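You operate a simulated robot arm through the tools that you are given. There is no shell and no other tool. Be economical: measure what you need, move in short steps, check, and stop when the job is done.

You are at the controls of a simulated robot arm. One attempt, no reset.

JOB
Spray the pink scoop clean, then lay it on the white drainer.
Fine: it lies in the sink; swing the spray arm over it, hold the white button down, park the arm again. Where these are worked on the way, their far stop is far enough and under half their travel is too little: spray arm.
Where things are to end (x, y in the base frame): pink scoop within 0.06 m of [0.76, 0.55].

It is judged by the outcome, as a careful person would: the job done as asked, and still so three seconds after it is handed in. It fails if anything else is knocked over, pushed out of place, dropped, spilled or broken.

ROBOT AND FRAMES
A 7-joint arm with a two-finger parallel gripper on a trunk, on a base that drives. Base frame: it is fixed to the floor where the robot stands at the start and does not move with it; the origin is under the middle of the robot, x ahead of it, y to its left, z up. Readings come in m, rad, newtons and seconds.
With the tool pointing down near the work surface it reaches from about 0.1 to 0.94 m from the robot's upright axis, wherever it stands. Its first joint turns from -2.897 to 2.897 rad. Places, roughly: blue tap [0.7, 0.2, 1]; spray arm [1.1, -0.1, 1.2]; white button [1.1, -0.1, 1.3]; white drainer [0.8, 0.5, 0.9]. Payload 1.57 kg.
Tool frame: the origin (TCP) lies between the finger pads and is the grasp point; the fingertips stand 0.03 m ahead of it; z points along the fingers, y is the line along which they close. Largest opening 0.11 m; finger width 0.024, thickness 0.012; the body of the gripper, 0.048 by 0.112 m, starts 0.078 m behind the TCP.
Orientation is that of the tool frame in the base frame, as a unit quaternion [w, x, y, z]. With the fingers straight down and closing along the base's y, the tool's x points along the base's -x, its y along +y and its z along -z.

CONTROLS
- The arm moves only by the tool apply_moves. Its argument "series" is a list of rows, each an object of numbers (a shift or turn left out is 0, a gripper value left out holds the last): "dx", "dy", "dz": the shift along the tool's x, y, z in units of 50 mm (1.0 is 50 mm); "ax", "ay", "az": the turn, a rotation vector about the tool's x, y, z in units of 5 degrees (1.0 is 5 degrees); "claw": the opening, from 0 (shut) to 1 (fully open). In form: [{"dx": .., "dy": .., "dz": .., "ax": .., "ay": .., "az": .., "claw": ..}, ...]. A call has 1 to 20 rows; each row shifts and turns the commanded pose from where the row before left it, along the tool's axes as they then stand. A call with a number of a shift or a turn outside -1 to 1 is refused whole. A row lasts 0.2 s, in which the tool goes at most 0.05 m and 0.15 rad; a call with a longer step from one row to the next is refused whole, and so is a gripper value outside its range. Where a pose cannot be reached the arm comes as near as it can. A force on the tool above 90 N (or 10 N above the force at the start of the call, whichever is more), or a blocked arm, ends the call early, and 0.2 s more pass. The fingers move at their own pace (about 0.108 m/s each) and stop on an object; they squeeze with about 25 N. The grip force told is the motor's: it shows also when the fingers shut on nothing. Time passes only in rows, and 0.2 s behind the last, so rows that do not move let the fingers close. The reply holds the time, the measured pose of the TCP, the force on the tool along the base axes, the opening and the grip force, in the units named above and with some noise, with the torque about the TCP (base axes, N m) and any sound that the robot's microphone picked up, and new pictures: "pictures" is both (left out), scene, wrist or none.
- Cameras (640 x 400 px; columns grow to the right, rows downward): "scene" is now at [0.4878, 0.1535, 1.5298]; the picture's right is [-0.59, -0.81, 0.00], its down [-0.62, 0.45, -0.65] and it looks along [0.52, -0.38, -0.76] (base axes); focal length 214 px, centre (320, 200). "wrist" rides on the gripper at [0.07, 0.016, -0.141] in the tool frame; the picture's right is [-0.23, 0.97, 0.00], its down [-0.86, -0.20, -0.48] and it looks along [-0.47, -0.11, 0.88] (tool axes); focal length 222 px, centre (320, 200).
- move_column(by): slides the trunk up (or, below 0, down) by that many m; the arm and the scene camera ride with it, the base frame stays. It gives what a move gives, with no picture.
- drive_base(legs): drives the robot by 1 to 6 legs, each [ahead, left, turn to the left] in m, m and rad, along the robot's own axes; the way and the turn of a leg run together, so that a leg with both is an arc; at most 1.5 m and 3.142 rad a leg. The arm and the cameras ride along, it lands a little off, and it stops where it bumps. It gives what a move gives, and a new picture of the scene camera.
- pan_tilt(pan, tilt): turns the head with the scene camera to pan (to the left, within 1.798 rad either way) and tilt (down, from -0.506 to 1.204), counted from straight ahead of the robot. It gives what a move gives, and a new picture of the scene camera.
- locate(camera, pixels): for up to 12 pixels [column, row] of the newest picture of that camera ("zoom" is the newest enlarged one), the place [x, y, z] in the base frame of the surface seen there, good to about 0.003 m. It takes no simulated time.
- close_up(camera, box): a new picture of the part [left, top, right, bottom] of that camera's present view, enlarged. It takes no simulated time.
- job_done(): hands the job in; it is judged then, once.

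Keep the steps short. Do not move on a guess: measure, check each grasp and each placing, and mend mistakes. In all there are 80 turns and 260 pictures (those below and enlarged ones count). Leave the gripper open and the arm clear of the work at the hand-in unless told otherwise, and finish with a single line.

The tools are called after "Emit:" as name(argument=value, ...) on one line, values as JSON. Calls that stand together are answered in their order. apply_moves: Moves the arm, as the interface text tells. Its arguments: {"type":"object","properties":{"series":{"type":"array"},"pictures":{"type":"string","enum":["both","scene","wrist","none"]}},"required":["series"]} The other tools are called the same way: move_column (by) slides the trunk up or down; drive_base (legs) drives the base; pan_tilt (pan, tilt) turns the head that bears the scene camera; locate (camera, pixels) gives the place of the surface under pixels of a picture; close_up (camera, box) takes an enlarged picture of a part of a camera's view; job_done () hands the job in.

At the start:

```text
time: 0.0
tool_pos: [0.5455, -0.1989, 1.5625]
tool_rot: [-0.015, 0.001, 1.0, -0.006]
contact_force: [-0.6, 0.1, -0.1]
torque: [-0.01, 0.01, 0.01]
width: 0.11
grasp_force: 0.0
trunk travel left (down, up): [-0.587, 0.023]
robot x, y, heading: [0.0046, -0.0011, -0.001]
head pan, tilt: [-1.023, 0.86]
```

scene: 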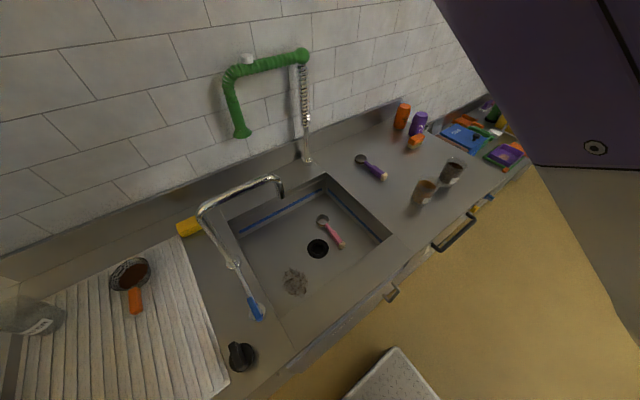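
wrist: 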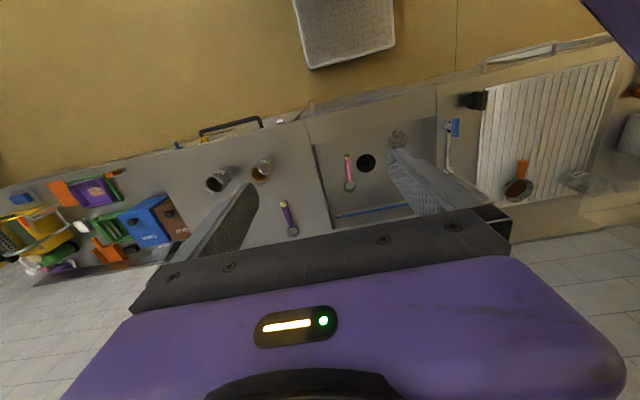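

I see the sink with the pink scoop (330,232), the green spray arm (235,75)-(303,55), the white button (247,58), and the drainer on the left. First I'll measure these.

Emit:
locate(camera="scene", pixels=[[322, 218], [332, 232], [341, 245], [317, 248], [247, 58], [240, 132], [303, 55], [232, 85], [306, 155], [257, 310], [233, 262], [280, 185]])

Emit:
locate(camera="scene", pixels=[[135, 300], [130, 270], [220, 360], [170, 250], [30, 370], [60, 300], [325, 175], [395, 235], [235, 240], [285, 315], [270, 70], [240, 350]])

Emit:
close_up(camera="scene", box=[200, 30, 360, 130])

Emit:
close_up(camera="scene", box=[180, 160, 420, 310])

```text
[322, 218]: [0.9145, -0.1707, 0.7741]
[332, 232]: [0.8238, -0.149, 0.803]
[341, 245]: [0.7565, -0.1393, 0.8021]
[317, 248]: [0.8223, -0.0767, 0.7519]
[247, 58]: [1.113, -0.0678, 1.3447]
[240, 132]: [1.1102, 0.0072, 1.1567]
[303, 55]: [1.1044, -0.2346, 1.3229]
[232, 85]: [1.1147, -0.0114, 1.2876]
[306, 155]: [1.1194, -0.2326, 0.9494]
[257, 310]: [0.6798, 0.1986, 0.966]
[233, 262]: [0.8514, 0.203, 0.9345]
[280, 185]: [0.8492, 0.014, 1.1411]
```

```text
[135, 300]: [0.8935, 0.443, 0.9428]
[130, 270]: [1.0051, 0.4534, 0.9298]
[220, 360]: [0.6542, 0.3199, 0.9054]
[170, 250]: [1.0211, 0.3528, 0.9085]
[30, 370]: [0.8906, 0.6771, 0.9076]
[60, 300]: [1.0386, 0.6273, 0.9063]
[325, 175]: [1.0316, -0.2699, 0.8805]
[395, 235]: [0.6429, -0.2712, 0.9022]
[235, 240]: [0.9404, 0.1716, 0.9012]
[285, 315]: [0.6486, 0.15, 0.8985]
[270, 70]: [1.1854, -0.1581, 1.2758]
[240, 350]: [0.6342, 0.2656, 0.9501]
```

```text
4.00 times, centred on (280, 80) of scene
```

zoom: 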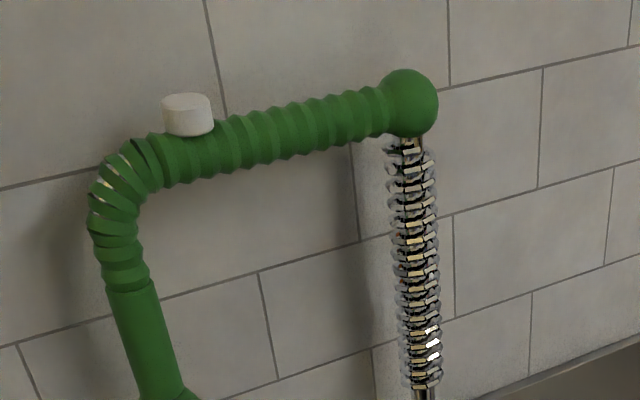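

```text
2.67 times, centred on (300, 235) of scene
```

zoom: 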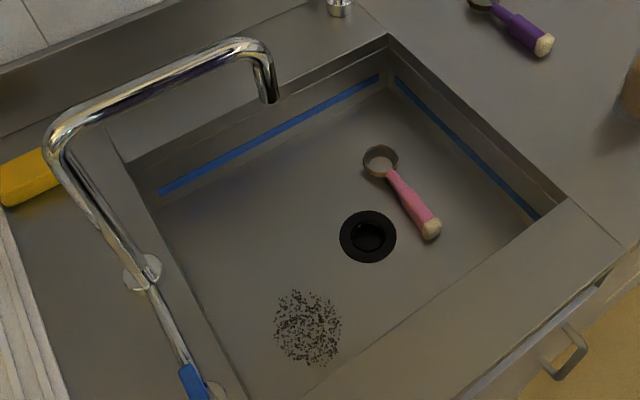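

Spray post is at about (1.11,-0.23), with the horizontal green arm at z≈1.32 along +y and the button at y≈-0.07. It's out of reach from here, so I need to drive closer. I'll check the floor clearance first: the grey thing at (390,380) and the counter front.

Emit:
locate(camera="scene", pixels=[[395, 350], [350, 398], [435, 398], [390, 293], [460, 230], [350, 310], [250, 100], [400, 380], [424, 185], [452, 172]])

Emit:
pan_tilt(pan=-0.1, tilt=1.1)

```text
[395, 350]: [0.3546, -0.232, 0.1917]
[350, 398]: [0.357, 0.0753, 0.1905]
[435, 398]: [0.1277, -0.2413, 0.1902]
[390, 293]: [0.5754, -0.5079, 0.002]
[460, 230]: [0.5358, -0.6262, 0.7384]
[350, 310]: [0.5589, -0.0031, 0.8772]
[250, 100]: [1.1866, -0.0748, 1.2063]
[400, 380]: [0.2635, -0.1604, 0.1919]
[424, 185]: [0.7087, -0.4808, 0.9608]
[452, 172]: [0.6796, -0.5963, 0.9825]
```

```text
time: 1.2
tool_pos: [0.5478, -0.1976, 1.563]
tool_rot: [-0.017, 0.001, 1.0, -0.007]
contact_force: [0.1, 0.4, -0.4]
torque: [0.0, 0.0, -0.02]
width: 0.11
grasp_force: 0.2
trunk travel left (down, up): [-0.587, 0.023]
robot x, y, heading: [0.002, -0.0019, 0.005]
head pan, tilt: [-0.099, 1.1]
```

scene: 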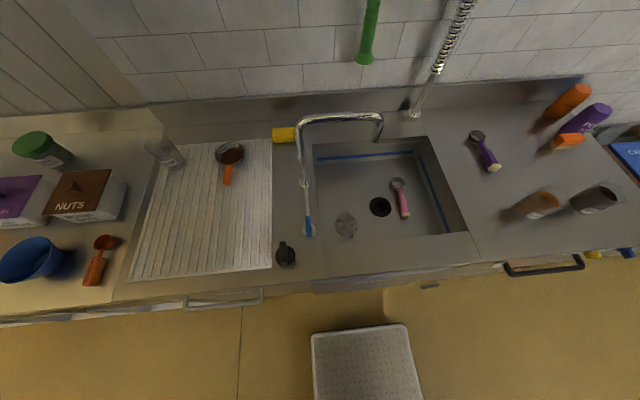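

The grey thing is the robot's own base (front at x≈0.355, top at z 0.19), and the counter front is at x≈0.56. I'll drive ahead 0.18 m.

Emit:
drive_base(legs=[[0.18, -0.03, 0]])

Emit:
pan_tilt(pan=-0.25, tilt=0.6)

```text
time: 2.7
tool_pos: [0.7255, -0.2314, 1.5614]
tool_rot: [-0.019, 0.002, 1.0, -0.005]
contact_force: [-0.4, 0.9, 1.0]
torque: [0.0, 0.0, 0.03]
width: 0.11
grasp_force: 0.0
trunk travel left (down, up): [-0.587, 0.023]
robot x, y, heading: [0.1831, -0.0302, -0.005]
head pan, tilt: [-0.099, 1.1]
```

scene: 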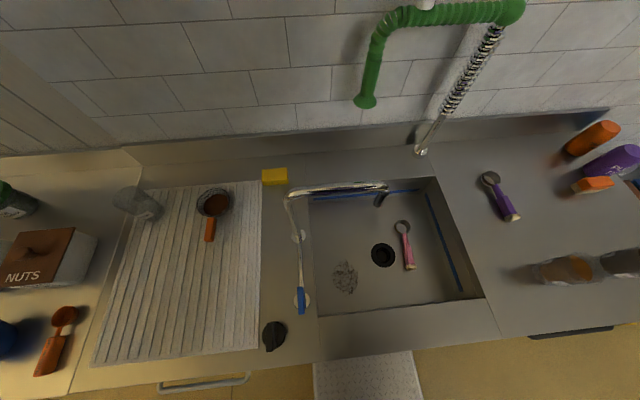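

```text
time: 3.7
tool_pos: [0.7282, -0.2312, 1.5614]
tool_rot: [-0.019, 0.003, 1.0, -0.007]
contact_force: [-0.5, -0.2, 0.0]
torque: [-0.03, 0.01, 0.01]
width: 0.1101
grasp_force: 0.0
trunk travel left (down, up): [-0.587, 0.023]
robot x, y, heading: [0.1806, -0.0309, -0.006]
head pan, tilt: [-0.25, 0.6]
```

scene: 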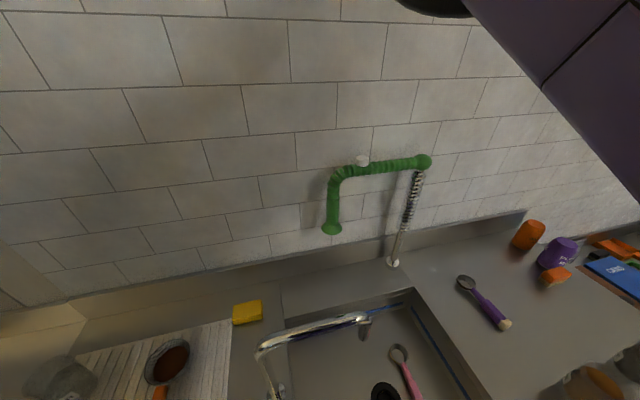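

Good view. I'll zoom on the spray arm and measure it finely.

Emit:
close_up(camera="scene", box=[300, 140, 460, 240])

Emit:
locate(camera="scene", pixels=[[362, 160], [362, 156], [335, 172], [333, 190], [333, 210], [332, 230], [345, 170], [380, 167], [400, 164], [424, 162], [320, 195], [400, 190]])

```text
4.00 times, centred on (380, 190) of scene
```

zoom: 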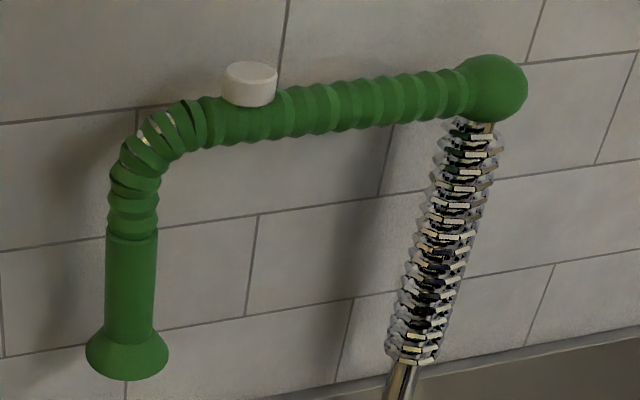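

```text
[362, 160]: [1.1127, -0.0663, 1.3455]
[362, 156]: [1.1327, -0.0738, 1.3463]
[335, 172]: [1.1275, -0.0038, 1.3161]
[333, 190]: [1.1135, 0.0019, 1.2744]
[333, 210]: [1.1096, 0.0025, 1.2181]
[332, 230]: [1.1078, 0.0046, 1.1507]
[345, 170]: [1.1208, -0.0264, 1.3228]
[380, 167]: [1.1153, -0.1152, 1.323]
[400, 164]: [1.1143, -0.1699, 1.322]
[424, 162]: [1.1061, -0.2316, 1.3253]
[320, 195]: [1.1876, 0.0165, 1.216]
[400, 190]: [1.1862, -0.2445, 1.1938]
```

The spray tube's downward leg is at (1.128, 0.002), z 1.16–1.28, radius about 0.017, and the wall is at x 1.187. I plan to pitch the tool 45° forward, straddle that leg and drag it along its arc. First I'll pitch up and move to a point about 0.12 m short of it.

Emit:
apply_moves(series=[{"ay": -1, "claw": 0.75}, {"ay": -1}, {"ay": -1}, {"ay": -1}, {"ay": -1}, {"ay": -1}, {"ay": -1}, {"ay": -1}, {"ay": -1}], pictures="none")

Emit:
apply_moves(series=[{"dx": -0.118, "dy": 0.466, "dz": 0.772}, {"dx": -0.118, "dy": 0.466, "dz": 0.772}, {"dx": -0.118, "dy": 0.466, "dz": 0.772}, {"dx": -0.118, "dy": 0.466, "dz": 0.772}, {"dx": -0.118, "dy": 0.466, "dz": 0.772}, {"dx": -0.118, "dy": 0.466, "dz": 0.772}, {"dx": -0.118, "dy": 0.466, "dz": 0.772}, {"dx": -0.118, "dy": 0.466, "dz": 0.772}, {"dx": -0.118, "dy": 0.466, "dz": 0.772}])

```text
time: 5.7
tool_pos: [0.7601, -0.2138, 1.5072]
tool_rot: [0.344, -0.002, 0.939, -0.016]
contact_force: [-0.4, 0.9, 0.7]
torque: [0.0, -0.01, 0.01]
width: 0.0827
grasp_force: 0.1
out of reach, approached as far as the arm can: row 4, 5, 6, 7, 8, 9
trunk travel left (down, up): [-0.587, 0.023]
robot x, y, heading: [0.177, -0.0261, -0.004]
head pan, tilt: [-0.25, 0.6]
```

```text
time: 6.3
tool_pos: [0.7976, -0.2245, 1.4622]
tool_rot: [0.365, 0.081, 0.927, -0.039]
contact_force: [-0.5, -0.3, 0.3]
torque: [0.05, -0.02, 0.04]
width: 0.0828
grasp_force: 0.1
trunk travel left (down, up): [-0.587, 0.023]
robot x, y, heading: [0.1823, -0.0327, -0.001]
head pan, tilt: [-0.25, 0.6]
stopped in row 3: the arm was blocked; the commanded pose is now the measured one
```

scene: 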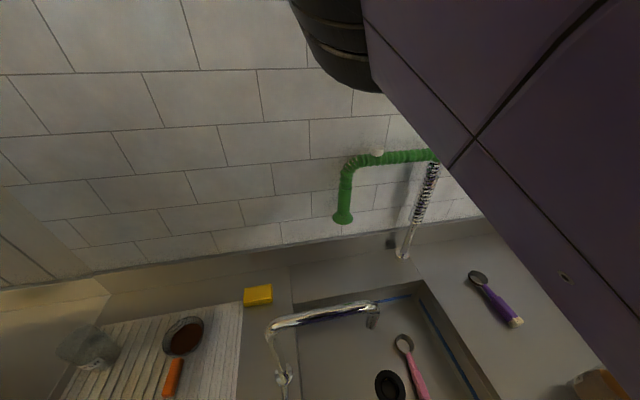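
wrist: 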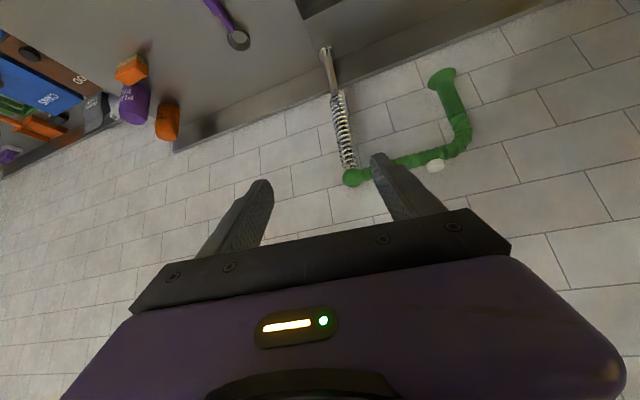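

The pitch works but the arm is near a joint limit with the shoulder high. Lowering the trunk should help, so I'll check the height of the elbow link at (565,280) first.

Emit:
locate(camera="scene", pixels=[[565, 275], [520, 210], [440, 100], [350, 80], [620, 340], [630, 200]])

Emit:
move_column(by=-0.15)

```text
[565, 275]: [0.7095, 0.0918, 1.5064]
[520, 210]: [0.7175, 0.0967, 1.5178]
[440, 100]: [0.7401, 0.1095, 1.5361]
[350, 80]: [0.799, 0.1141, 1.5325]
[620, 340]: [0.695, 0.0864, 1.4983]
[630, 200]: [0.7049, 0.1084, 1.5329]
```

```text
time: 8.1
tool_pos: [0.7973, -0.2222, 1.3114]
tool_rot: [0.364, 0.081, 0.927, -0.038]
contact_force: [0.1, 0.0, 0.1]
torque: [-0.03, -0.01, -0.01]
width: 0.0826
grasp_force: 0.0
trunk travel left (down, up): [-0.437, 0.173]
robot x, y, heading: [0.1777, -0.0278, -0.005]
head pan, tilt: [-0.25, 0.6]
```

The forearm is right beside the head camera (about 0.71, 0.09, 1.5), and that blocked leftward motion. I'll drive the base left so the spray arm is reached from its right side.

Emit:
drive_base(legs=[[0, 0.24, 0]])

```text
time: 9.8
tool_pos: [0.7973, 0.0119, 1.3125]
tool_rot: [0.365, 0.08, 0.927, -0.038]
contact_force: [0.7, -0.4, 0.2]
torque: [-0.01, -0.01, -0.01]
width: 0.0825
grasp_force: 0.0
trunk travel left (down, up): [-0.437, 0.173]
robot x, y, heading: [0.1815, 0.1989, -0.003]
head pan, tilt: [-0.25, 0.6]
```

scene: 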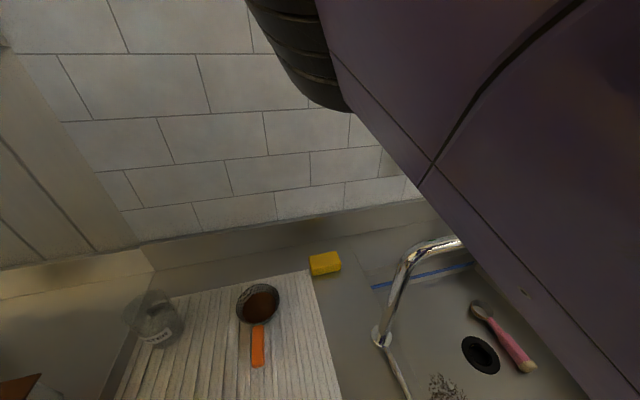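

Now I'll move out to the pre-grasp point, about (1.047, 0.017, 1.333), in short rows.

Emit:
apply_moves(series=[{"dx": -0.647, "dy": 0.163, "dz": 0.51}, {"dx": -0.647, "dy": 0.163, "dz": 0.51}, {"dx": -0.647, "dy": 0.163, "dz": 0.51}, {"dx": -0.647, "dy": 0.163, "dz": 0.51}, {"dx": -0.647, "dy": 0.163, "dz": 0.51}, {"dx": -0.647, "dy": 0.163, "dz": 0.51}])

```text
time: 10.8
tool_pos: [0.9249, -0.0499, 1.3216]
tool_rot: [0.351, 0.143, 0.923, -0.074]
contact_force: [0.4, 0.2, 0.9]
torque: [0.0, 0.0, -0.03]
width: 0.0826
grasp_force: 0.0
trunk travel left (down, up): [-0.437, 0.173]
robot x, y, heading: [0.181, 0.2013, -0.003]
head pan, tilt: [-0.25, 0.6]
stopped in row 4: the arm was blocked; the commanded pose is now the measured one
```

scene: 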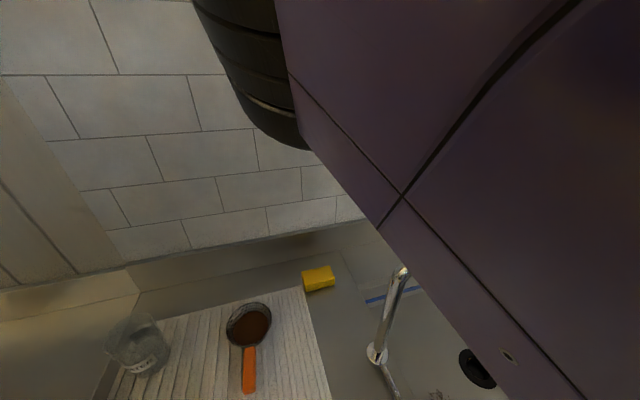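
wrist: 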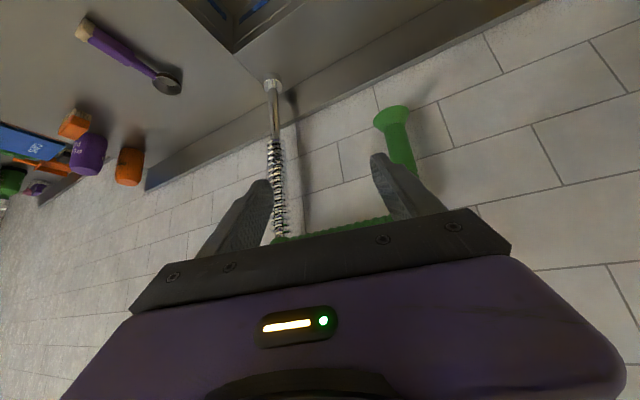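

The forearm presses against the head mast again. A better stance is side-on: robot turned 90° left with the arm working to its right, which takes the head out of the way and lets me stand closer. I'll back off first and look left for free space.

Emit:
drive_base(legs=[[-0.3, -0.1, 0]])

Emit:
pan_tilt(pan=1.4, tilt=0.5)

```text
time: 13.0
tool_pos: [0.6158, -0.1493, 1.3215]
tool_rot: [0.35, 0.144, 0.923, -0.073]
contact_force: [0.5, -0.2, -0.1]
torque: [0.01, 0.0, 0.05]
width: 0.0824
grasp_force: 0.1
trunk travel left (down, up): [-0.437, 0.173]
robot x, y, heading: [-0.1314, 0.1061, 0.001]
head pan, tilt: [-0.25, 0.6]
```

scene: 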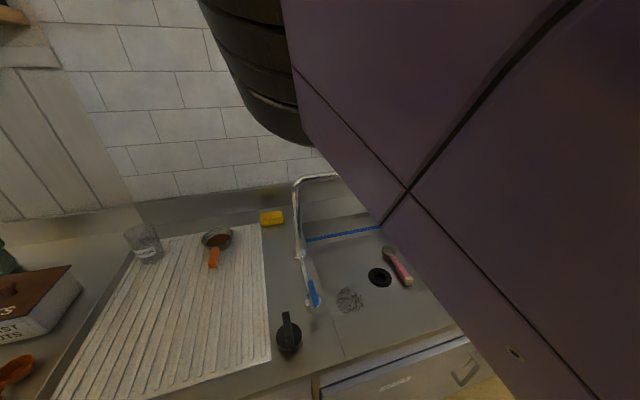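

```text
time: 14.7
tool_pos: [0.6147, -0.1489, 1.3213]
tool_rot: [0.351, 0.143, 0.922, -0.073]
contact_force: [0.0, -0.3, 0.9]
torque: [0.02, 0.0, -0.01]
width: 0.0823
grasp_force: 0.1
trunk travel left (down, up): [-0.437, 0.173]
robot x, y, heading: [-0.1299, 0.1029, -0.001]
head pan, tilt: [1.4, 0.499]
```

scene: 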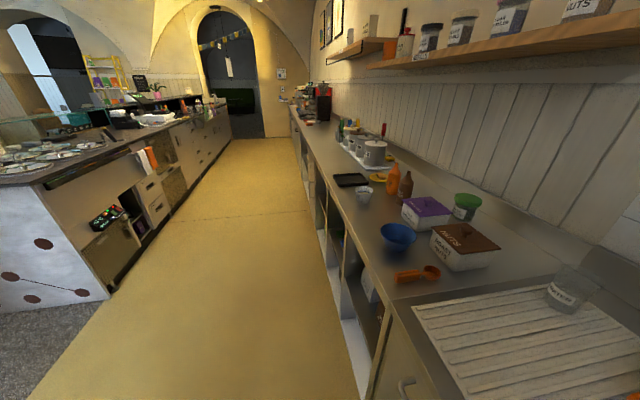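

The aisle is free. I'll turn left 90° in place, then sidestep toward the counter.

Emit:
drive_base(legs=[[0, 0, 1.571], [-0.3, -0.2, 0]])

Emit:
pan_tilt(pan=-1.5, tilt=0.8)

```text
time: 20.7
tool_pos: [0.3484, 0.5185, 1.3218]
tool_rot: [0.306, -0.526, 0.771, 0.186]
contact_force: [-0.3, 0.1, 0.0]
torque: [-0.03, -0.02, -0.01]
width: 0.0827
grasp_force: 0.1
trunk travel left (down, up): [-0.437, 0.173]
robot x, y, heading: [0.0494, -0.2076, 1.508]
head pan, tilt: [1.4, 0.499]
```

scene: 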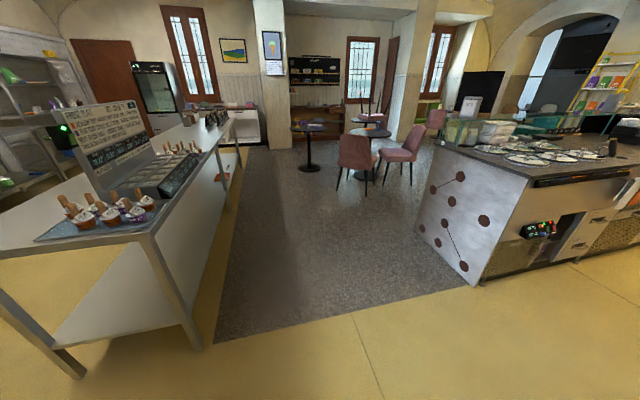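

```text
time: 23.2
tool_pos: [0.3522, 0.5159, 1.3207]
tool_rot: [0.306, -0.524, 0.774, 0.183]
contact_force: [0.2, 0.5, -0.1]
torque: [0.02, -0.02, -0.01]
width: 0.0828
grasp_force: 0.0
trunk travel left (down, up): [-0.437, 0.173]
robot x, y, heading: [0.0495, -0.2082, 1.5]
head pan, tilt: [-1.499, 0.799]
```

scene: 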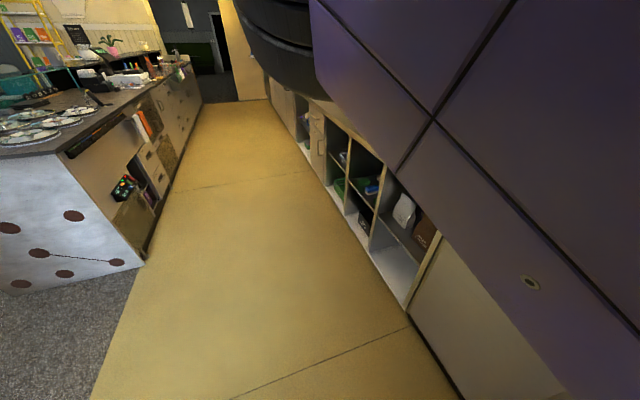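

The head view is still toward the aisle with the forearm beside it. Now I'll swing the arm to the robot's right (about 57° clockwise around its axis) at constant height z≈1.32, above the tap.

Emit:
apply_moves(series=[{"dy": -0.98, "ax": 0.476, "ay": 0.026, "az": 0.535}, {"dy": -0.98, "ax": 0.476, "ay": 0.026, "az": 0.535}, {"dy": -0.98, "ax": 0.476, "ay": 0.026, "az": 0.535}, {"dy": -0.98, "ax": 0.476, "ay": 0.026, "az": 0.535}, {"dy": -0.98, "ax": 0.476, "ay": 0.026, "az": 0.535}, {"dy": -0.98, "ax": 0.476, "ay": 0.026, "az": 0.535}, {"dy": -0.98, "ax": 0.476, "ay": 0.026, "az": 0.535}, {"dy": -0.98, "ax": 0.476, "ay": 0.026, "az": 0.535}, {"dy": -0.98, "ax": 0.476, "ay": 0.026, "az": 0.535}, {"dy": -0.98, "ax": 0.476, "ay": 0.026, "az": 0.535}, {"dy": -0.98, "ax": 0.476, "ay": 0.026, "az": 0.535}, {"dy": -0.98, "ax": 0.476, "ay": 0.026, "az": 0.535}, {"dy": -0.98, "ax": 0.476, "ay": 0.026, "az": 0.535}, {"dy": -0.98, "ax": 0.476, "ay": 0.026, "az": 0.535}, {"dy": -0.98, "ax": 0.476, "ay": 0.026, "az": 0.535}, {"dy": -0.98, "ax": 0.476, "ay": 0.026, "az": 0.535}])

```text
time: 26.4
tool_pos: [0.8144, 0.1784, 1.3397]
tool_rot: [0.346, -0.23, 0.907, 0.071]
contact_force: [-0.5, 0.0, -0.3]
torque: [0.02, -0.01, 0.01]
width: 0.0828
grasp_force: 0.1
trunk travel left (down, up): [-0.437, 0.173]
robot x, y, heading: [0.0476, -0.2094, 1.507]
head pan, tilt: [-1.499, 0.799]
stopped in row 15: the arm was blocked; the commanded pose is now the measured one
```

scene: 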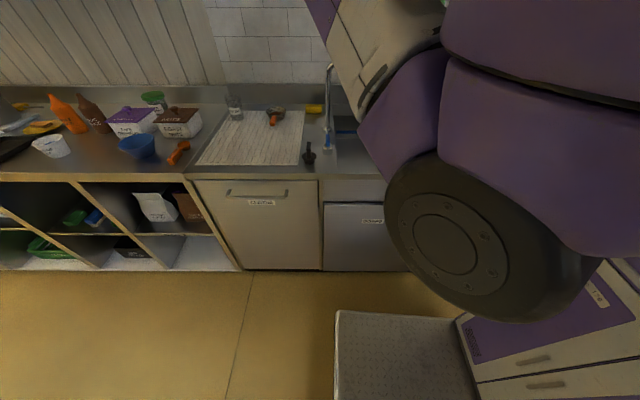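
wrist: 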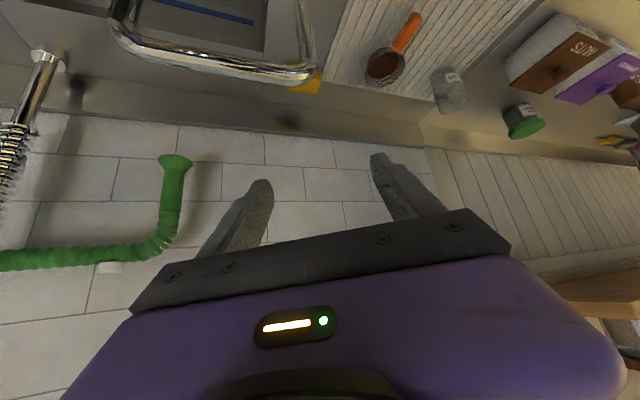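

Emit:
locate(camera="scene", pixels=[[440, 245], [400, 130], [370, 60], [560, 180], [560, 60], [500, 310], [355, 20], [400, 340]])

Emit:
locate(camera="wrist", pixels=[[170, 200], [175, 160], [165, 235], [110, 268], [255, 65], [305, 75], [120, 20], [120, 250], [380, 160], [265, 190]])

```text
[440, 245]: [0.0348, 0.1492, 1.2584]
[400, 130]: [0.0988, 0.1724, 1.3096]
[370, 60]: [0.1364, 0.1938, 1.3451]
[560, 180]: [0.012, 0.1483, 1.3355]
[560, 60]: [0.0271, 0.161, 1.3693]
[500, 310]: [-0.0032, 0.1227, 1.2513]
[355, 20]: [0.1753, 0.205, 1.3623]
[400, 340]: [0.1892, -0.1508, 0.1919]
```

```text
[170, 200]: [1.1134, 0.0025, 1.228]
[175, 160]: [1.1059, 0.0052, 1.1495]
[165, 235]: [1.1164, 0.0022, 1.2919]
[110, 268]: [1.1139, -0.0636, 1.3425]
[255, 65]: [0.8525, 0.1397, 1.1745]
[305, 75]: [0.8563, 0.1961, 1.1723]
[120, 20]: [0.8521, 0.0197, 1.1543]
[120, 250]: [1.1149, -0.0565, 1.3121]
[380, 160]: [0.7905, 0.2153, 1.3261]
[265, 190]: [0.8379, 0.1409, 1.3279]
```

I see the spray leg clearly in the wrist view; it's at (1.128, 0.002), and the tap top is z 1.175. The elbow is staying forward, so I'll shift the base instead, which carries the tool to a pre-grasp spot in front of the leg. First I'll lower the column slightly.

Emit:
move_column(by=-0.033)

Emit:
drive_base(legs=[[-0.2, -0.22, 0]])

Emit:
close_up(camera="wrist", box=[0, 0, 640, 400])

```text
time: 27.1
tool_pos: [0.8163, 0.1789, 1.3067]
tool_rot: [0.346, -0.23, 0.907, 0.07]
contact_force: [0.5, 0.1, -0.2]
torque: [0.01, 0.02, 0.0]
width: 0.0826
grasp_force: 0.0
trunk travel left (down, up): [-0.404, 0.206]
robot x, y, heading: [0.0472, -0.2109, 1.509]
head pan, tilt: [-1.499, 0.799]
```

```text
time: 29.2
tool_pos: [1.0261, -0.0396, 1.3067]
tool_rot: [0.345, -0.232, 0.907, 0.071]
contact_force: [0.2, -0.4, -0.1]
torque: [0.01, 0.0, 0.01]
width: 0.0824
grasp_force: 0.0
trunk travel left (down, up): [-0.404, 0.206]
robot x, y, heading: [0.2605, -0.4312, 1.506]
head pan, tilt: [-1.499, 0.799]
```

scene: 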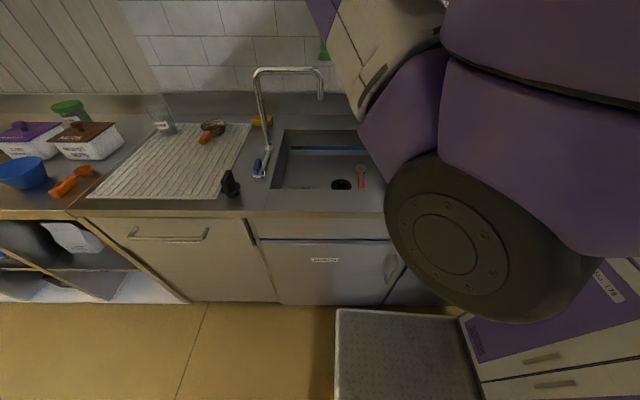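

```text
1.00 times, centred on (320, 200) of wrist (not enlarged: the box is as wide or as high as the picture)
```

zoom: 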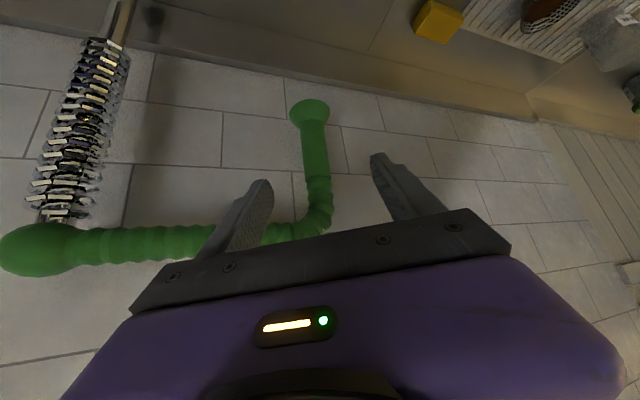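

The leg lies between the open fingers in the wrist view. Advancing about 0.14 m along the tool axis to (1.122, 0.002, 1.215).

Emit:
apply_moves(series=[{"dx": -0.09, "dy": -0.025, "dz": 0.69}, {"dx": -0.09, "dy": -0.025, "dz": 0.69}, {"dx": -0.09, "dy": -0.025, "dz": 0.69}, {"dx": -0.09, "dy": -0.025, "dz": 0.69}], pictures="wrist")

```text
time: 30.2
tool_pos: [1.1203, 0.0018, 1.22]
tool_rot: [0.346, -0.232, 0.906, 0.071]
contact_force: [-0.8, -0.1, 0.5]
torque: [-0.04, 0.01, -0.04]
width: 0.0826
grasp_force: 0.1
trunk travel left (down, up): [-0.404, 0.206]
robot x, y, heading: [0.2594, -0.4313, 1.508]
head pan, tilt: [-1.499, 0.799]
```

wrist: 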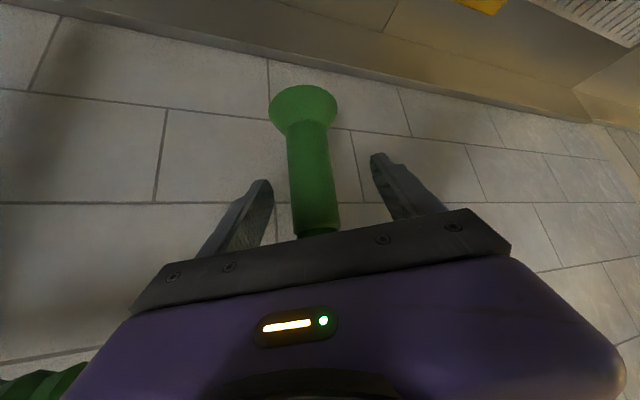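

The tube is centred between the fingers. Closing to grip it.

Emit:
apply_moves(series=[{"claw": 0}, {}, {}, {}], pictures="wrist")

```text
time: 31.2
tool_pos: [1.1217, -0.0026, 1.2184]
tool_rot: [0.345, -0.23, 0.907, 0.07]
contact_force: [-0.7, -22.1, -0.6]
torque: [1.42, 0.3, -0.44]
width: 0.0347
grasp_force: 42.1
trunk travel left (down, up): [-0.404, 0.206]
robot x, y, heading: [0.2614, -0.4343, 1.508]
head pan, tilt: [-1.499, 0.799]
```

wrist: 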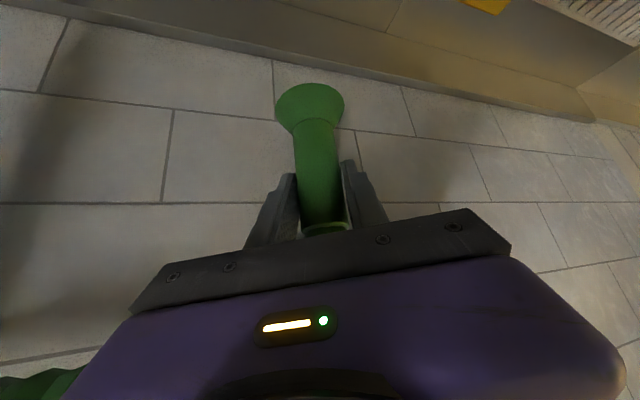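

Firm grip on the leg (width 0.035). Now I'll drag it along its arc (centre 1.128,-0.233, radius 0.236), the first 40°.

Emit:
apply_moves(series=[{"dx": 0.563, "dy": 0.319, "dz": -0.508}, {"dx": 0.599, "dy": 0.182, "dz": -0.534}, {"dx": 0.617, "dy": 0.04, "dz": -0.544}, {"dx": 0.615, "dy": -0.103, "dz": -0.537}], pictures="both")

```text
time: 32.2
tool_pos: [0.9738, -0.0598, 1.2184]
tool_rot: [0.347, -0.228, 0.907, 0.068]
contact_force: [30.6, -31.0, -4.4]
torque: [1.78, 1.88, 0.64]
width: 0.0342
grasp_force: 41.4
trunk travel left (down, up): [-0.404, 0.206]
robot x, y, heading: [0.2579, -0.4299, 1.509]
head pan, tilt: [-1.499, 0.799]
```

scene: 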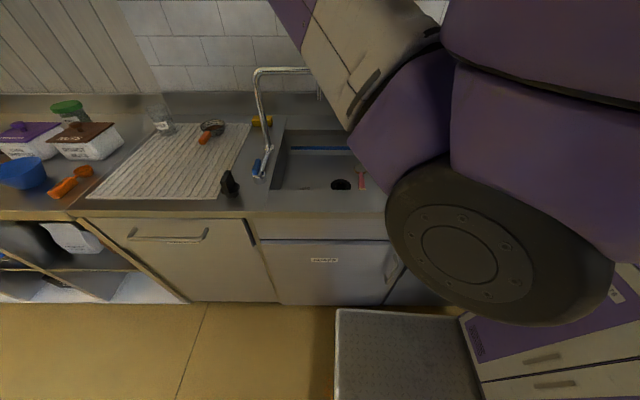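
wrist: 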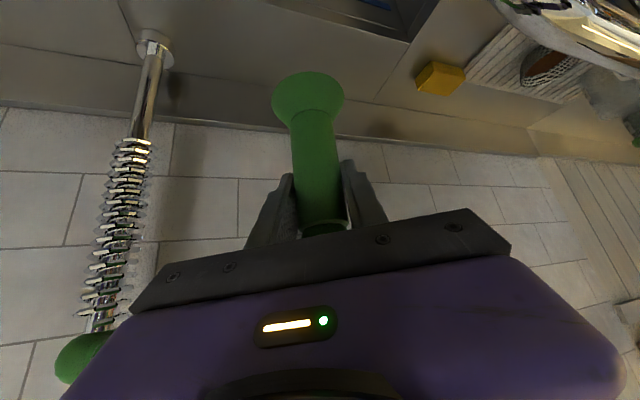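

The arm swings well (about 40°). Continuing along the arc in the same manner.

Emit:
apply_moves(series=[{"dx": 0.595, "dy": -0.243, "dz": -0.514}, {"dx": 0.557, "dy": -0.376, "dz": -0.475}, {"dx": 0.502, "dy": -0.497, "dz": -0.422}], pictures="wrist")

```text
time: 33.0
tool_pos: [0.9023, -0.1518, 1.2056]
tool_rot: [0.336, -0.236, 0.91, 0.056]
contact_force: [34.6, -13.2, 26.7]
torque: [1.09, 0.57, -0.15]
width: 0.0349
grasp_force: 42.1
trunk travel left (down, up): [-0.404, 0.206]
robot x, y, heading: [0.2609, -0.4312, 1.509]
head pan, tilt: [-1.499, 0.799]
```

wrist: 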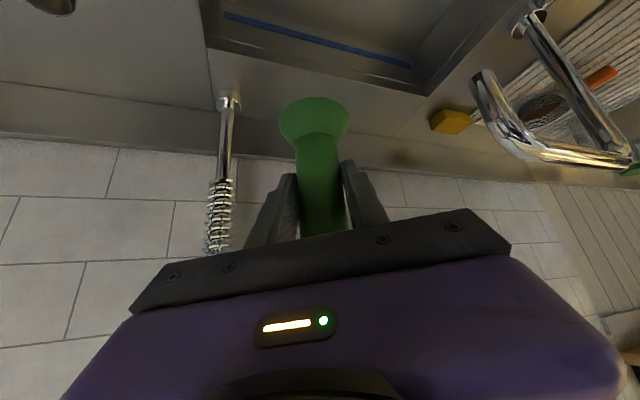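

At about 70°. Continuing two more steps, watching for a stop.

Emit:
apply_moves(series=[{"dx": 0.432, "dy": -0.603, "dz": -0.356}, {"dx": 0.349, "dy": -0.691, "dz": -0.279}], pictures="wrist")

```text
time: 33.8
tool_pos: [0.8921, -0.1657, 1.2002]
tool_rot: [0.325, -0.288, 0.897, 0.078]
contact_force: [1.2, -1.6, 20.8]
torque: [1.45, -0.21, -0.12]
width: 0.035
grasp_force: 42.2
trunk travel left (down, up): [-0.404, 0.206]
robot x, y, heading: [0.2613, -0.4333, 1.512]
head pan, tilt: [-1.499, 0.799]
stopped in row 2: the arm was blocked; the commanded pose is now the measured one
```

wrist: 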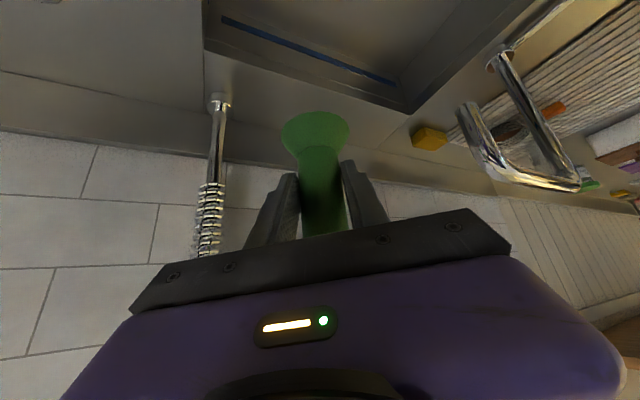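

It stopped at about 74°, either at the stop or because the arm is limited. I'll test with one small further nudge and read the force.

Emit:
apply_moves(series=[{"dx": 0.1, "dy": -0.5, "dz": -0.15}], pictures="none")

Emit:
pan_tilt(pan=-1.79, tilt=0.6)

```text
time: 34.4
tool_pos: [0.8993, -0.1512, 1.1993]
tool_rot: [0.318, -0.315, 0.89, 0.089]
contact_force: [-4.4, -0.3, 14.0]
torque: [1.91, 0.41, -0.41]
width: 0.0346
grasp_force: 41.7
trunk travel left (down, up): [-0.404, 0.206]
robot x, y, heading: [0.2621, -0.4322, 1.51]
head pan, tilt: [-1.499, 0.799]
stopped in row 1: the arm was blocked; the commanded pose is now the measured one
```

```text
time: 35.2
tool_pos: [0.8998, -0.1514, 1.1991]
tool_rot: [0.318, -0.316, 0.89, 0.088]
contact_force: [-3.3, 1.3, 18.5]
torque: [1.82, 0.35, -0.04]
width: 0.0348
grasp_force: 42.3
trunk travel left (down, up): [-0.404, 0.206]
robot x, y, heading: [0.2631, -0.4334, 1.513]
head pan, tilt: [-1.791, 0.6]
```

scene: 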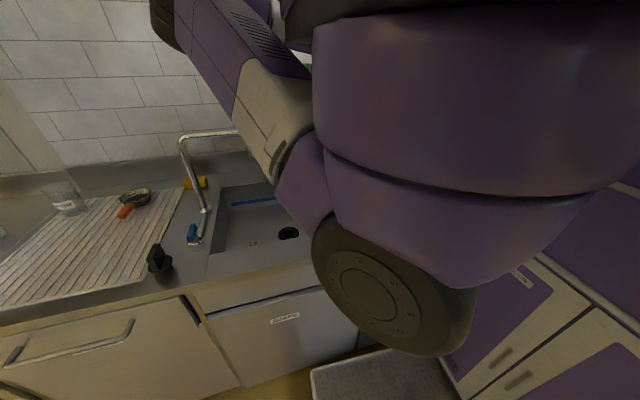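

No solid stop was felt; the arm itself is at a joint limit. I'll let the base carry it further along the arc: short reverse moves (-y), reading the force.

Emit:
drive_base(legs=[[-0.035, 0.006, 0]])

```text
time: 36.0
tool_pos: [0.8878, -0.185, 1.1985]
tool_rot: [0.314, -0.318, 0.89, 0.092]
contact_force: [-44.2, 12.7, 7.0]
torque: [0.58, 1.93, 0.42]
width: 0.0345
grasp_force: 41.6
trunk travel left (down, up): [-0.404, 0.206]
robot x, y, heading: [0.2518, -0.4625, 1.512]
head pan, tilt: [-1.791, 0.6]
```

scene: 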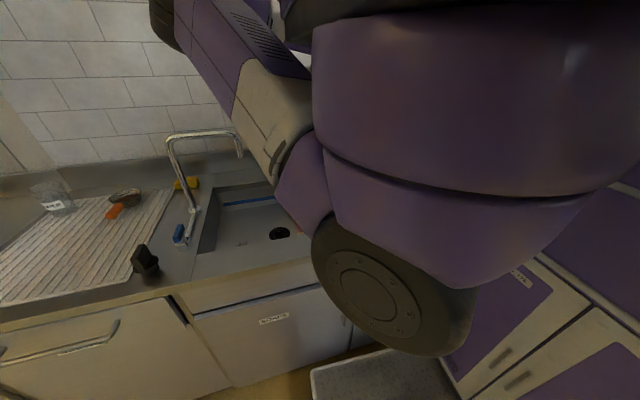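

About 78° now, with moderate force. One more short step back.

Emit:
drive_base(legs=[[-0.04, 0.008, 0]])

Emit:
close_up(camera="wrist", box=[0, 0, 640, 400])

```text
time: 36.9
tool_pos: [0.8716, -0.2083, 1.1933]
tool_rot: [0.306, -0.327, 0.888, 0.107]
contact_force: [-40.4, 35.8, -12.3]
torque: [-2.09, -3.37, -2.91]
width: 0.0336
grasp_force: 41.1
trunk travel left (down, up): [-0.404, 0.206]
robot x, y, heading: [0.2398, -0.5028, 1.511]
head pan, tilt: [-1.791, 0.6]
```

scene: 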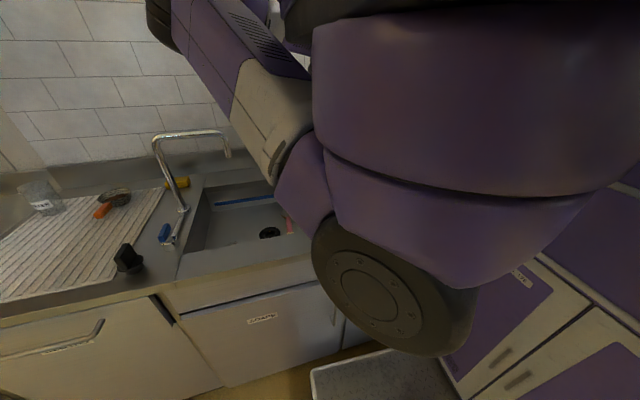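

```text
1.00 times, centred on (320, 200) of wrist (not enlarged: the box is as wide or as high as the picture)
```

zoom: 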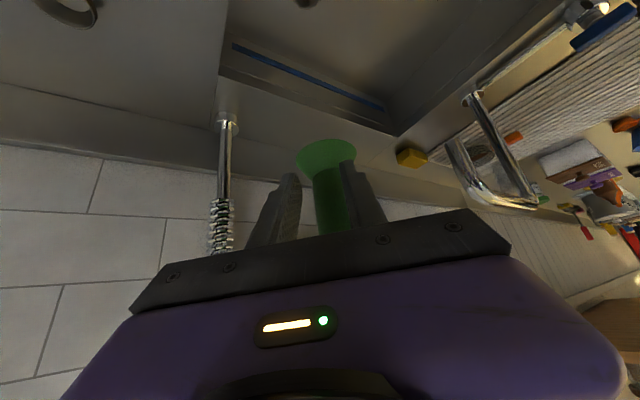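

Resistance rose (36 N in y) and the tube is sliding in the pads, so this looks like the far stop. Releasing now and checking where the tube stands.

Emit:
apply_moves(series=[{"claw": 0.75}, {}, {}], pictures="wrist")

Emit:
locate(camera="wrist", pixels=[[328, 150], [330, 190], [332, 215], [222, 180], [65, 10], [325, 165]])

```text
time: 37.7
tool_pos: [0.8735, -0.2105, 1.1921]
tool_rot: [0.305, -0.327, 0.888, 0.109]
contact_force: [0.2, 0.7, 0.1]
torque: [-0.01, 0.01, -0.01]
width: 0.0826
grasp_force: 0.0
trunk travel left (down, up): [-0.404, 0.206]
robot x, y, heading: [0.2398, -0.5066, 1.514]
head pan, tilt: [-1.791, 0.6]
```

wrist: 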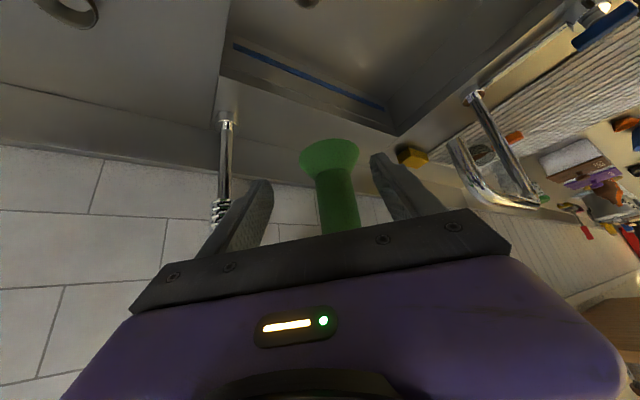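

```text
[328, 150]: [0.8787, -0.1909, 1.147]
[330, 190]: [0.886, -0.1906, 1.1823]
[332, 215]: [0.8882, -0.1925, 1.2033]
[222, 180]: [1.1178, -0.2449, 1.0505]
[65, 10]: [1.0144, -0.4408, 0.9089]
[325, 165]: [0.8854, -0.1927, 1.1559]
```

The tube axis is at about (0.899,-0.183): swung about 78°, at its far stop and over the scoop. Now I'll back the open fingers off along the tool axis, then close them and pitch the tool back to vertical.

Emit:
apply_moves(series=[{"dz": -0.8}, {"dz": -0.8}, {"dz": -0.8}, {"dx": -0.5, "dz": -0.6}, {"dx": -0.5, "dz": -0.6}], pictures="wrist")

Emit:
move_column(by=0.08)

Emit:
apply_moves(series=[{"ay": 1, "claw": 0}, {"ay": 1}, {"ay": 1}, {"ay": 1}, {"ay": 1}, {"ay": 1}, {"ay": 1}, {"ay": 0.5}], pictures="both")

```text
time: 39.1
tool_pos: [0.8288, -0.2333, 1.3172]
tool_rot: [0.253, -0.344, 0.898, 0.104]
contact_force: [0.3, 0.0, -0.1]
torque: [0.02, -0.01, -0.01]
width: 0.0823
grasp_force: 0.0
trunk travel left (down, up): [-0.404, 0.206]
robot x, y, heading: [0.2425, -0.5065, 1.515]
head pan, tilt: [-1.791, 0.6]
stopped in row 5: the arm was blocked; the commanded pose is now the measured one
```

wrist: 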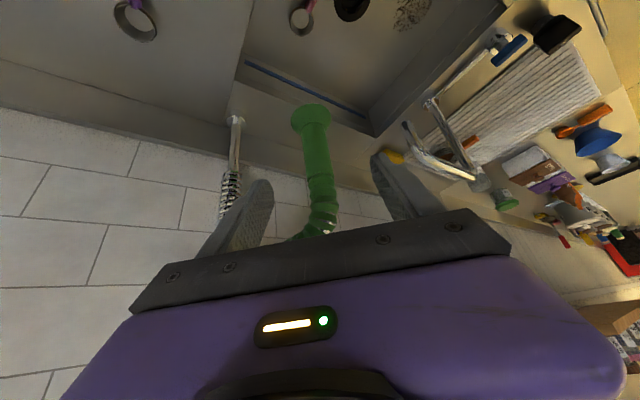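

```text
time: 40.3
tool_pos: [0.8283, -0.2324, 1.3977]
tool_rot: [0.254, -0.343, 0.898, 0.104]
contact_force: [-0.3, 0.1, 0.2]
torque: [-0.01, -0.01, 0.02]
width: 0.0829
grasp_force: 0.0
trunk travel left (down, up): [-0.484, 0.126]
robot x, y, heading: [0.2438, -0.5058, 1.511]
head pan, tilt: [-1.791, 0.6]
```

```text
time: 42.3
tool_pos: [0.8304, -0.1831, 1.3932]
tool_rot: [-0.053, -0.398, 0.916, -0.015]
contact_force: [0.2, 0.0, 0.9]
torque: [0.01, -0.01, 0.02]
width: 0.0
grasp_force: 21.6
trunk travel left (down, up): [-0.484, 0.126]
robot x, y, heading: [0.2423, -0.5037, 1.511]
head pan, tilt: [-1.791, 0.6]
stopped in row 8: the arm was blocked; the commanded pose is now the measured one
```

scene: 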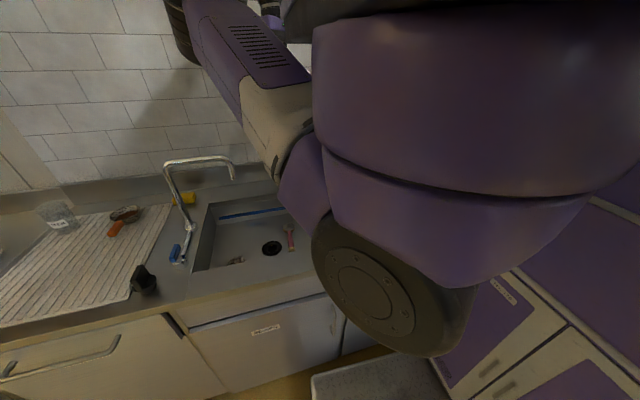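
wrist: 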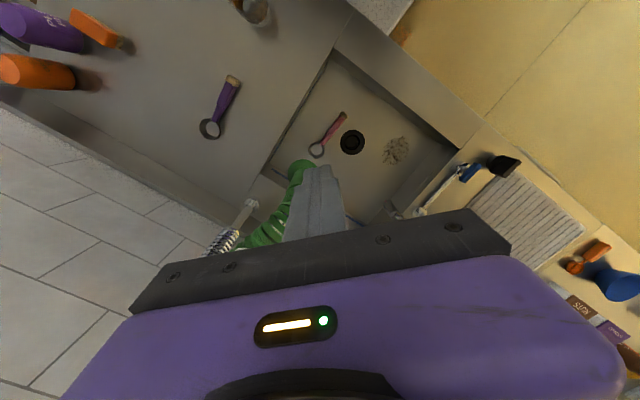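

Tool is vertical and closed. The hand hides the button, so I'll raise the trunk 0.12 m to see it from above.

Emit:
move_column(by=0.12)

Emit:
close_up(camera="wrist", box=[160, 100, 400, 250])

```text
time: 43.8
tool_pos: [0.8309, -0.1834, 1.5116]
tool_rot: [-0.055, -0.398, 0.916, -0.015]
contact_force: [-1.5, -0.1, 0.2]
torque: [0.03, 0.02, 0.05]
width: 0.0
grasp_force: 20.9
trunk travel left (down, up): [-0.604, 0.006]
robot x, y, heading: [0.2451, -0.5059, 1.511]
head pan, tilt: [-1.791, 0.6]
```

```text
2.67 times, centred on (280, 175) of wrist
```

zoom: 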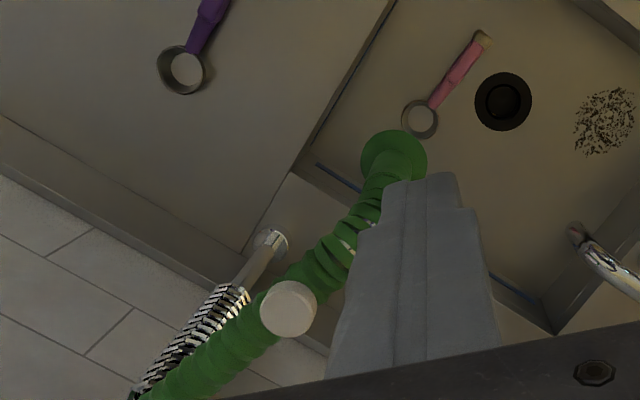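

Emit:
locate(camera="zoom", pixels=[[290, 303], [275, 295], [302, 312], [375, 160], [422, 118], [455, 80], [480, 40], [610, 120], [432, 185], [410, 112], [433, 103]])

```text
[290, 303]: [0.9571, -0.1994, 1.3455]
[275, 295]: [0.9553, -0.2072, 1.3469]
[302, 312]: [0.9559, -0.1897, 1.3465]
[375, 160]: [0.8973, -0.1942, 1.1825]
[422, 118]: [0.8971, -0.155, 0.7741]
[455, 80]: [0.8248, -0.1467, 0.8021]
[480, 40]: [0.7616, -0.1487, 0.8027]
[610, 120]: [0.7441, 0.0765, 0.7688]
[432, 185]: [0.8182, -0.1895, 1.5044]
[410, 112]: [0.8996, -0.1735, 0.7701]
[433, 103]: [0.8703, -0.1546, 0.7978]
```

Button measured at (0.956,-0.199,1.346), and the nozzle is above the scoop's bowl (0.897,-0.16). Moving the closed fingers above the button and straightening the tool.

Emit:
apply_moves(series=[{"ay": -0.65}, {"ay": -0.6}, {"dx": -0.493, "dy": -0.687}, {"dx": -0.493, "dy": -0.687}, {"dx": -0.493, "dy": -0.687}, {}], pictures="none")

```text
time: 44.8
tool_pos: [0.8734, -0.0252, 1.5001]
tool_rot: [-0.008, -0.502, 0.865, 0.02]
contact_force: [0.8, -1.6, 0.6]
torque: [0.1, -0.01, 0.05]
width: 0.0002
grasp_force: 21.0
out of reach, approached as far as the arm can: row 4
trunk travel left (down, up): [-0.604, 0.006]
robot x, y, heading: [0.2401, -0.505, 1.511]
head pan, tilt: [-1.791, 0.6]
stopped in row 4: the arm was blocked; the commanded pose is now the measured one
```

The arm is folded awkwardly (elbow stays forward) and drifted left, touching nothing. With the tool vertical, facing the counter as at the start should work. I'll back away, turn back to heading 0, and restore the starting arm posture.

Emit:
drive_base(legs=[[0, 0.36, 0], [0, 0, -1.511]])

Emit:
apply_moves(series=[{"az": -0.9}, {"az": -0.9}, {"az": -0.9}, {"az": -0.9}, {"az": -0.9}, {"az": -0.8}], pictures="scene")

```text
time: 50.9
tool_pos: [0.3744, -1.1043, 1.5012]
tool_rot: [0.008, 0.245, 0.969, 0.022]
contact_force: [-0.9, -0.4, 0.0]
torque: [0.01, 0.02, 0.01]
width: 0.0001
grasp_force: 21.4
trunk travel left (down, up): [-0.604, 0.006]
robot x, y, heading: [-0.1236, -0.4881, -0.036]
head pan, tilt: [-1.791, 0.6]
```

scene: 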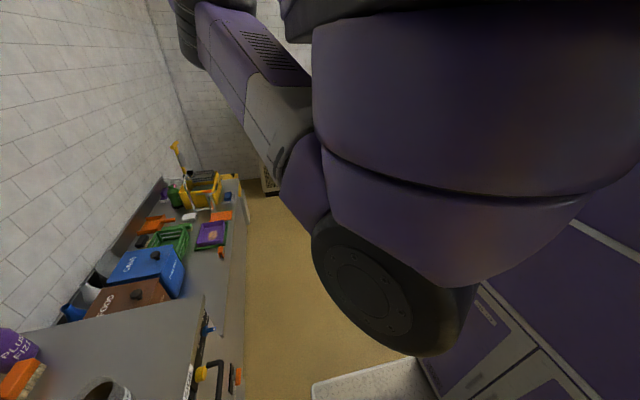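

```text
time: 52.3
tool_pos: [0.3742, -1.1042, 1.4998]
tool_rot: [0.013, 0.015, 1.0, 0.018]
contact_force: [-0.2, -0.8, 0.2]
torque: [0.02, 0.01, 0.01]
width: 0.0
grasp_force: 21.6
trunk travel left (down, up): [-0.604, 0.006]
robot x, y, heading: [-0.1229, -0.484, -0.044]
head pan, tilt: [-1.791, 0.6]
```

scene: 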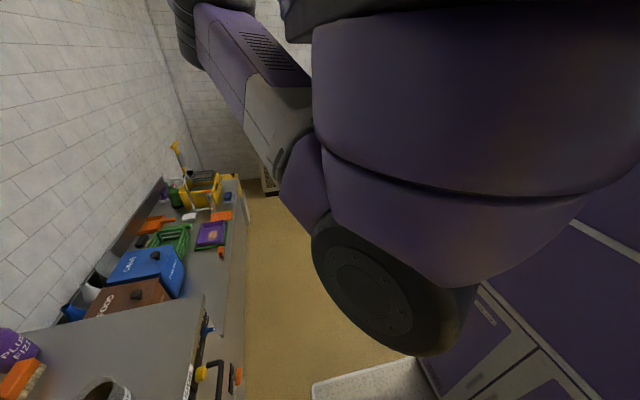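

Now sweeping the tool left back toward the starting posture relative to the robot.

Emit:
apply_moves(series=[{"dy": 0.89, "dx": -0.1, "dz": -0.14}, {"dy": 0.89, "dx": -0.1, "dz": -0.14}, {"dy": 0.89, "dx": -0.1, "dz": -0.14}, {"dy": 0.89, "dx": -0.1, "dz": -0.14}, {"dy": 0.89, "dx": -0.1, "dz": -0.14}, {"dy": 0.89, "dx": -0.1, "dz": -0.14}, {"dy": 0.89, "dx": -0.1, "dz": -0.14}, {"dy": 0.89, "dx": -0.1, "dz": -0.14}, {"dy": 0.89, "dx": -0.1, "dz": -0.14}], pictures="scene")

```text
time: 54.3
tool_pos: [0.4335, -0.7074, 1.567]
tool_rot: [-0.009, 0.021, 1.0, 0.014]
contact_force: [-1.5, 0.1, -0.1]
torque: [0.01, 0.01, 0.0]
width: 0.0002
grasp_force: 21.4
trunk travel left (down, up): [-0.604, 0.006]
robot x, y, heading: [-0.1245, -0.4861, -0.036]
head pan, tilt: [-1.791, 0.6]
```

scene: 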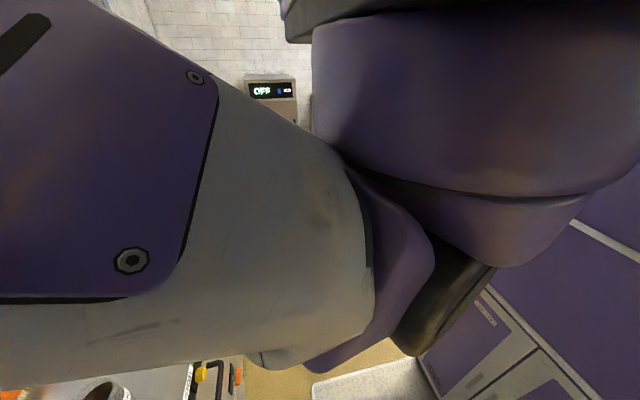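

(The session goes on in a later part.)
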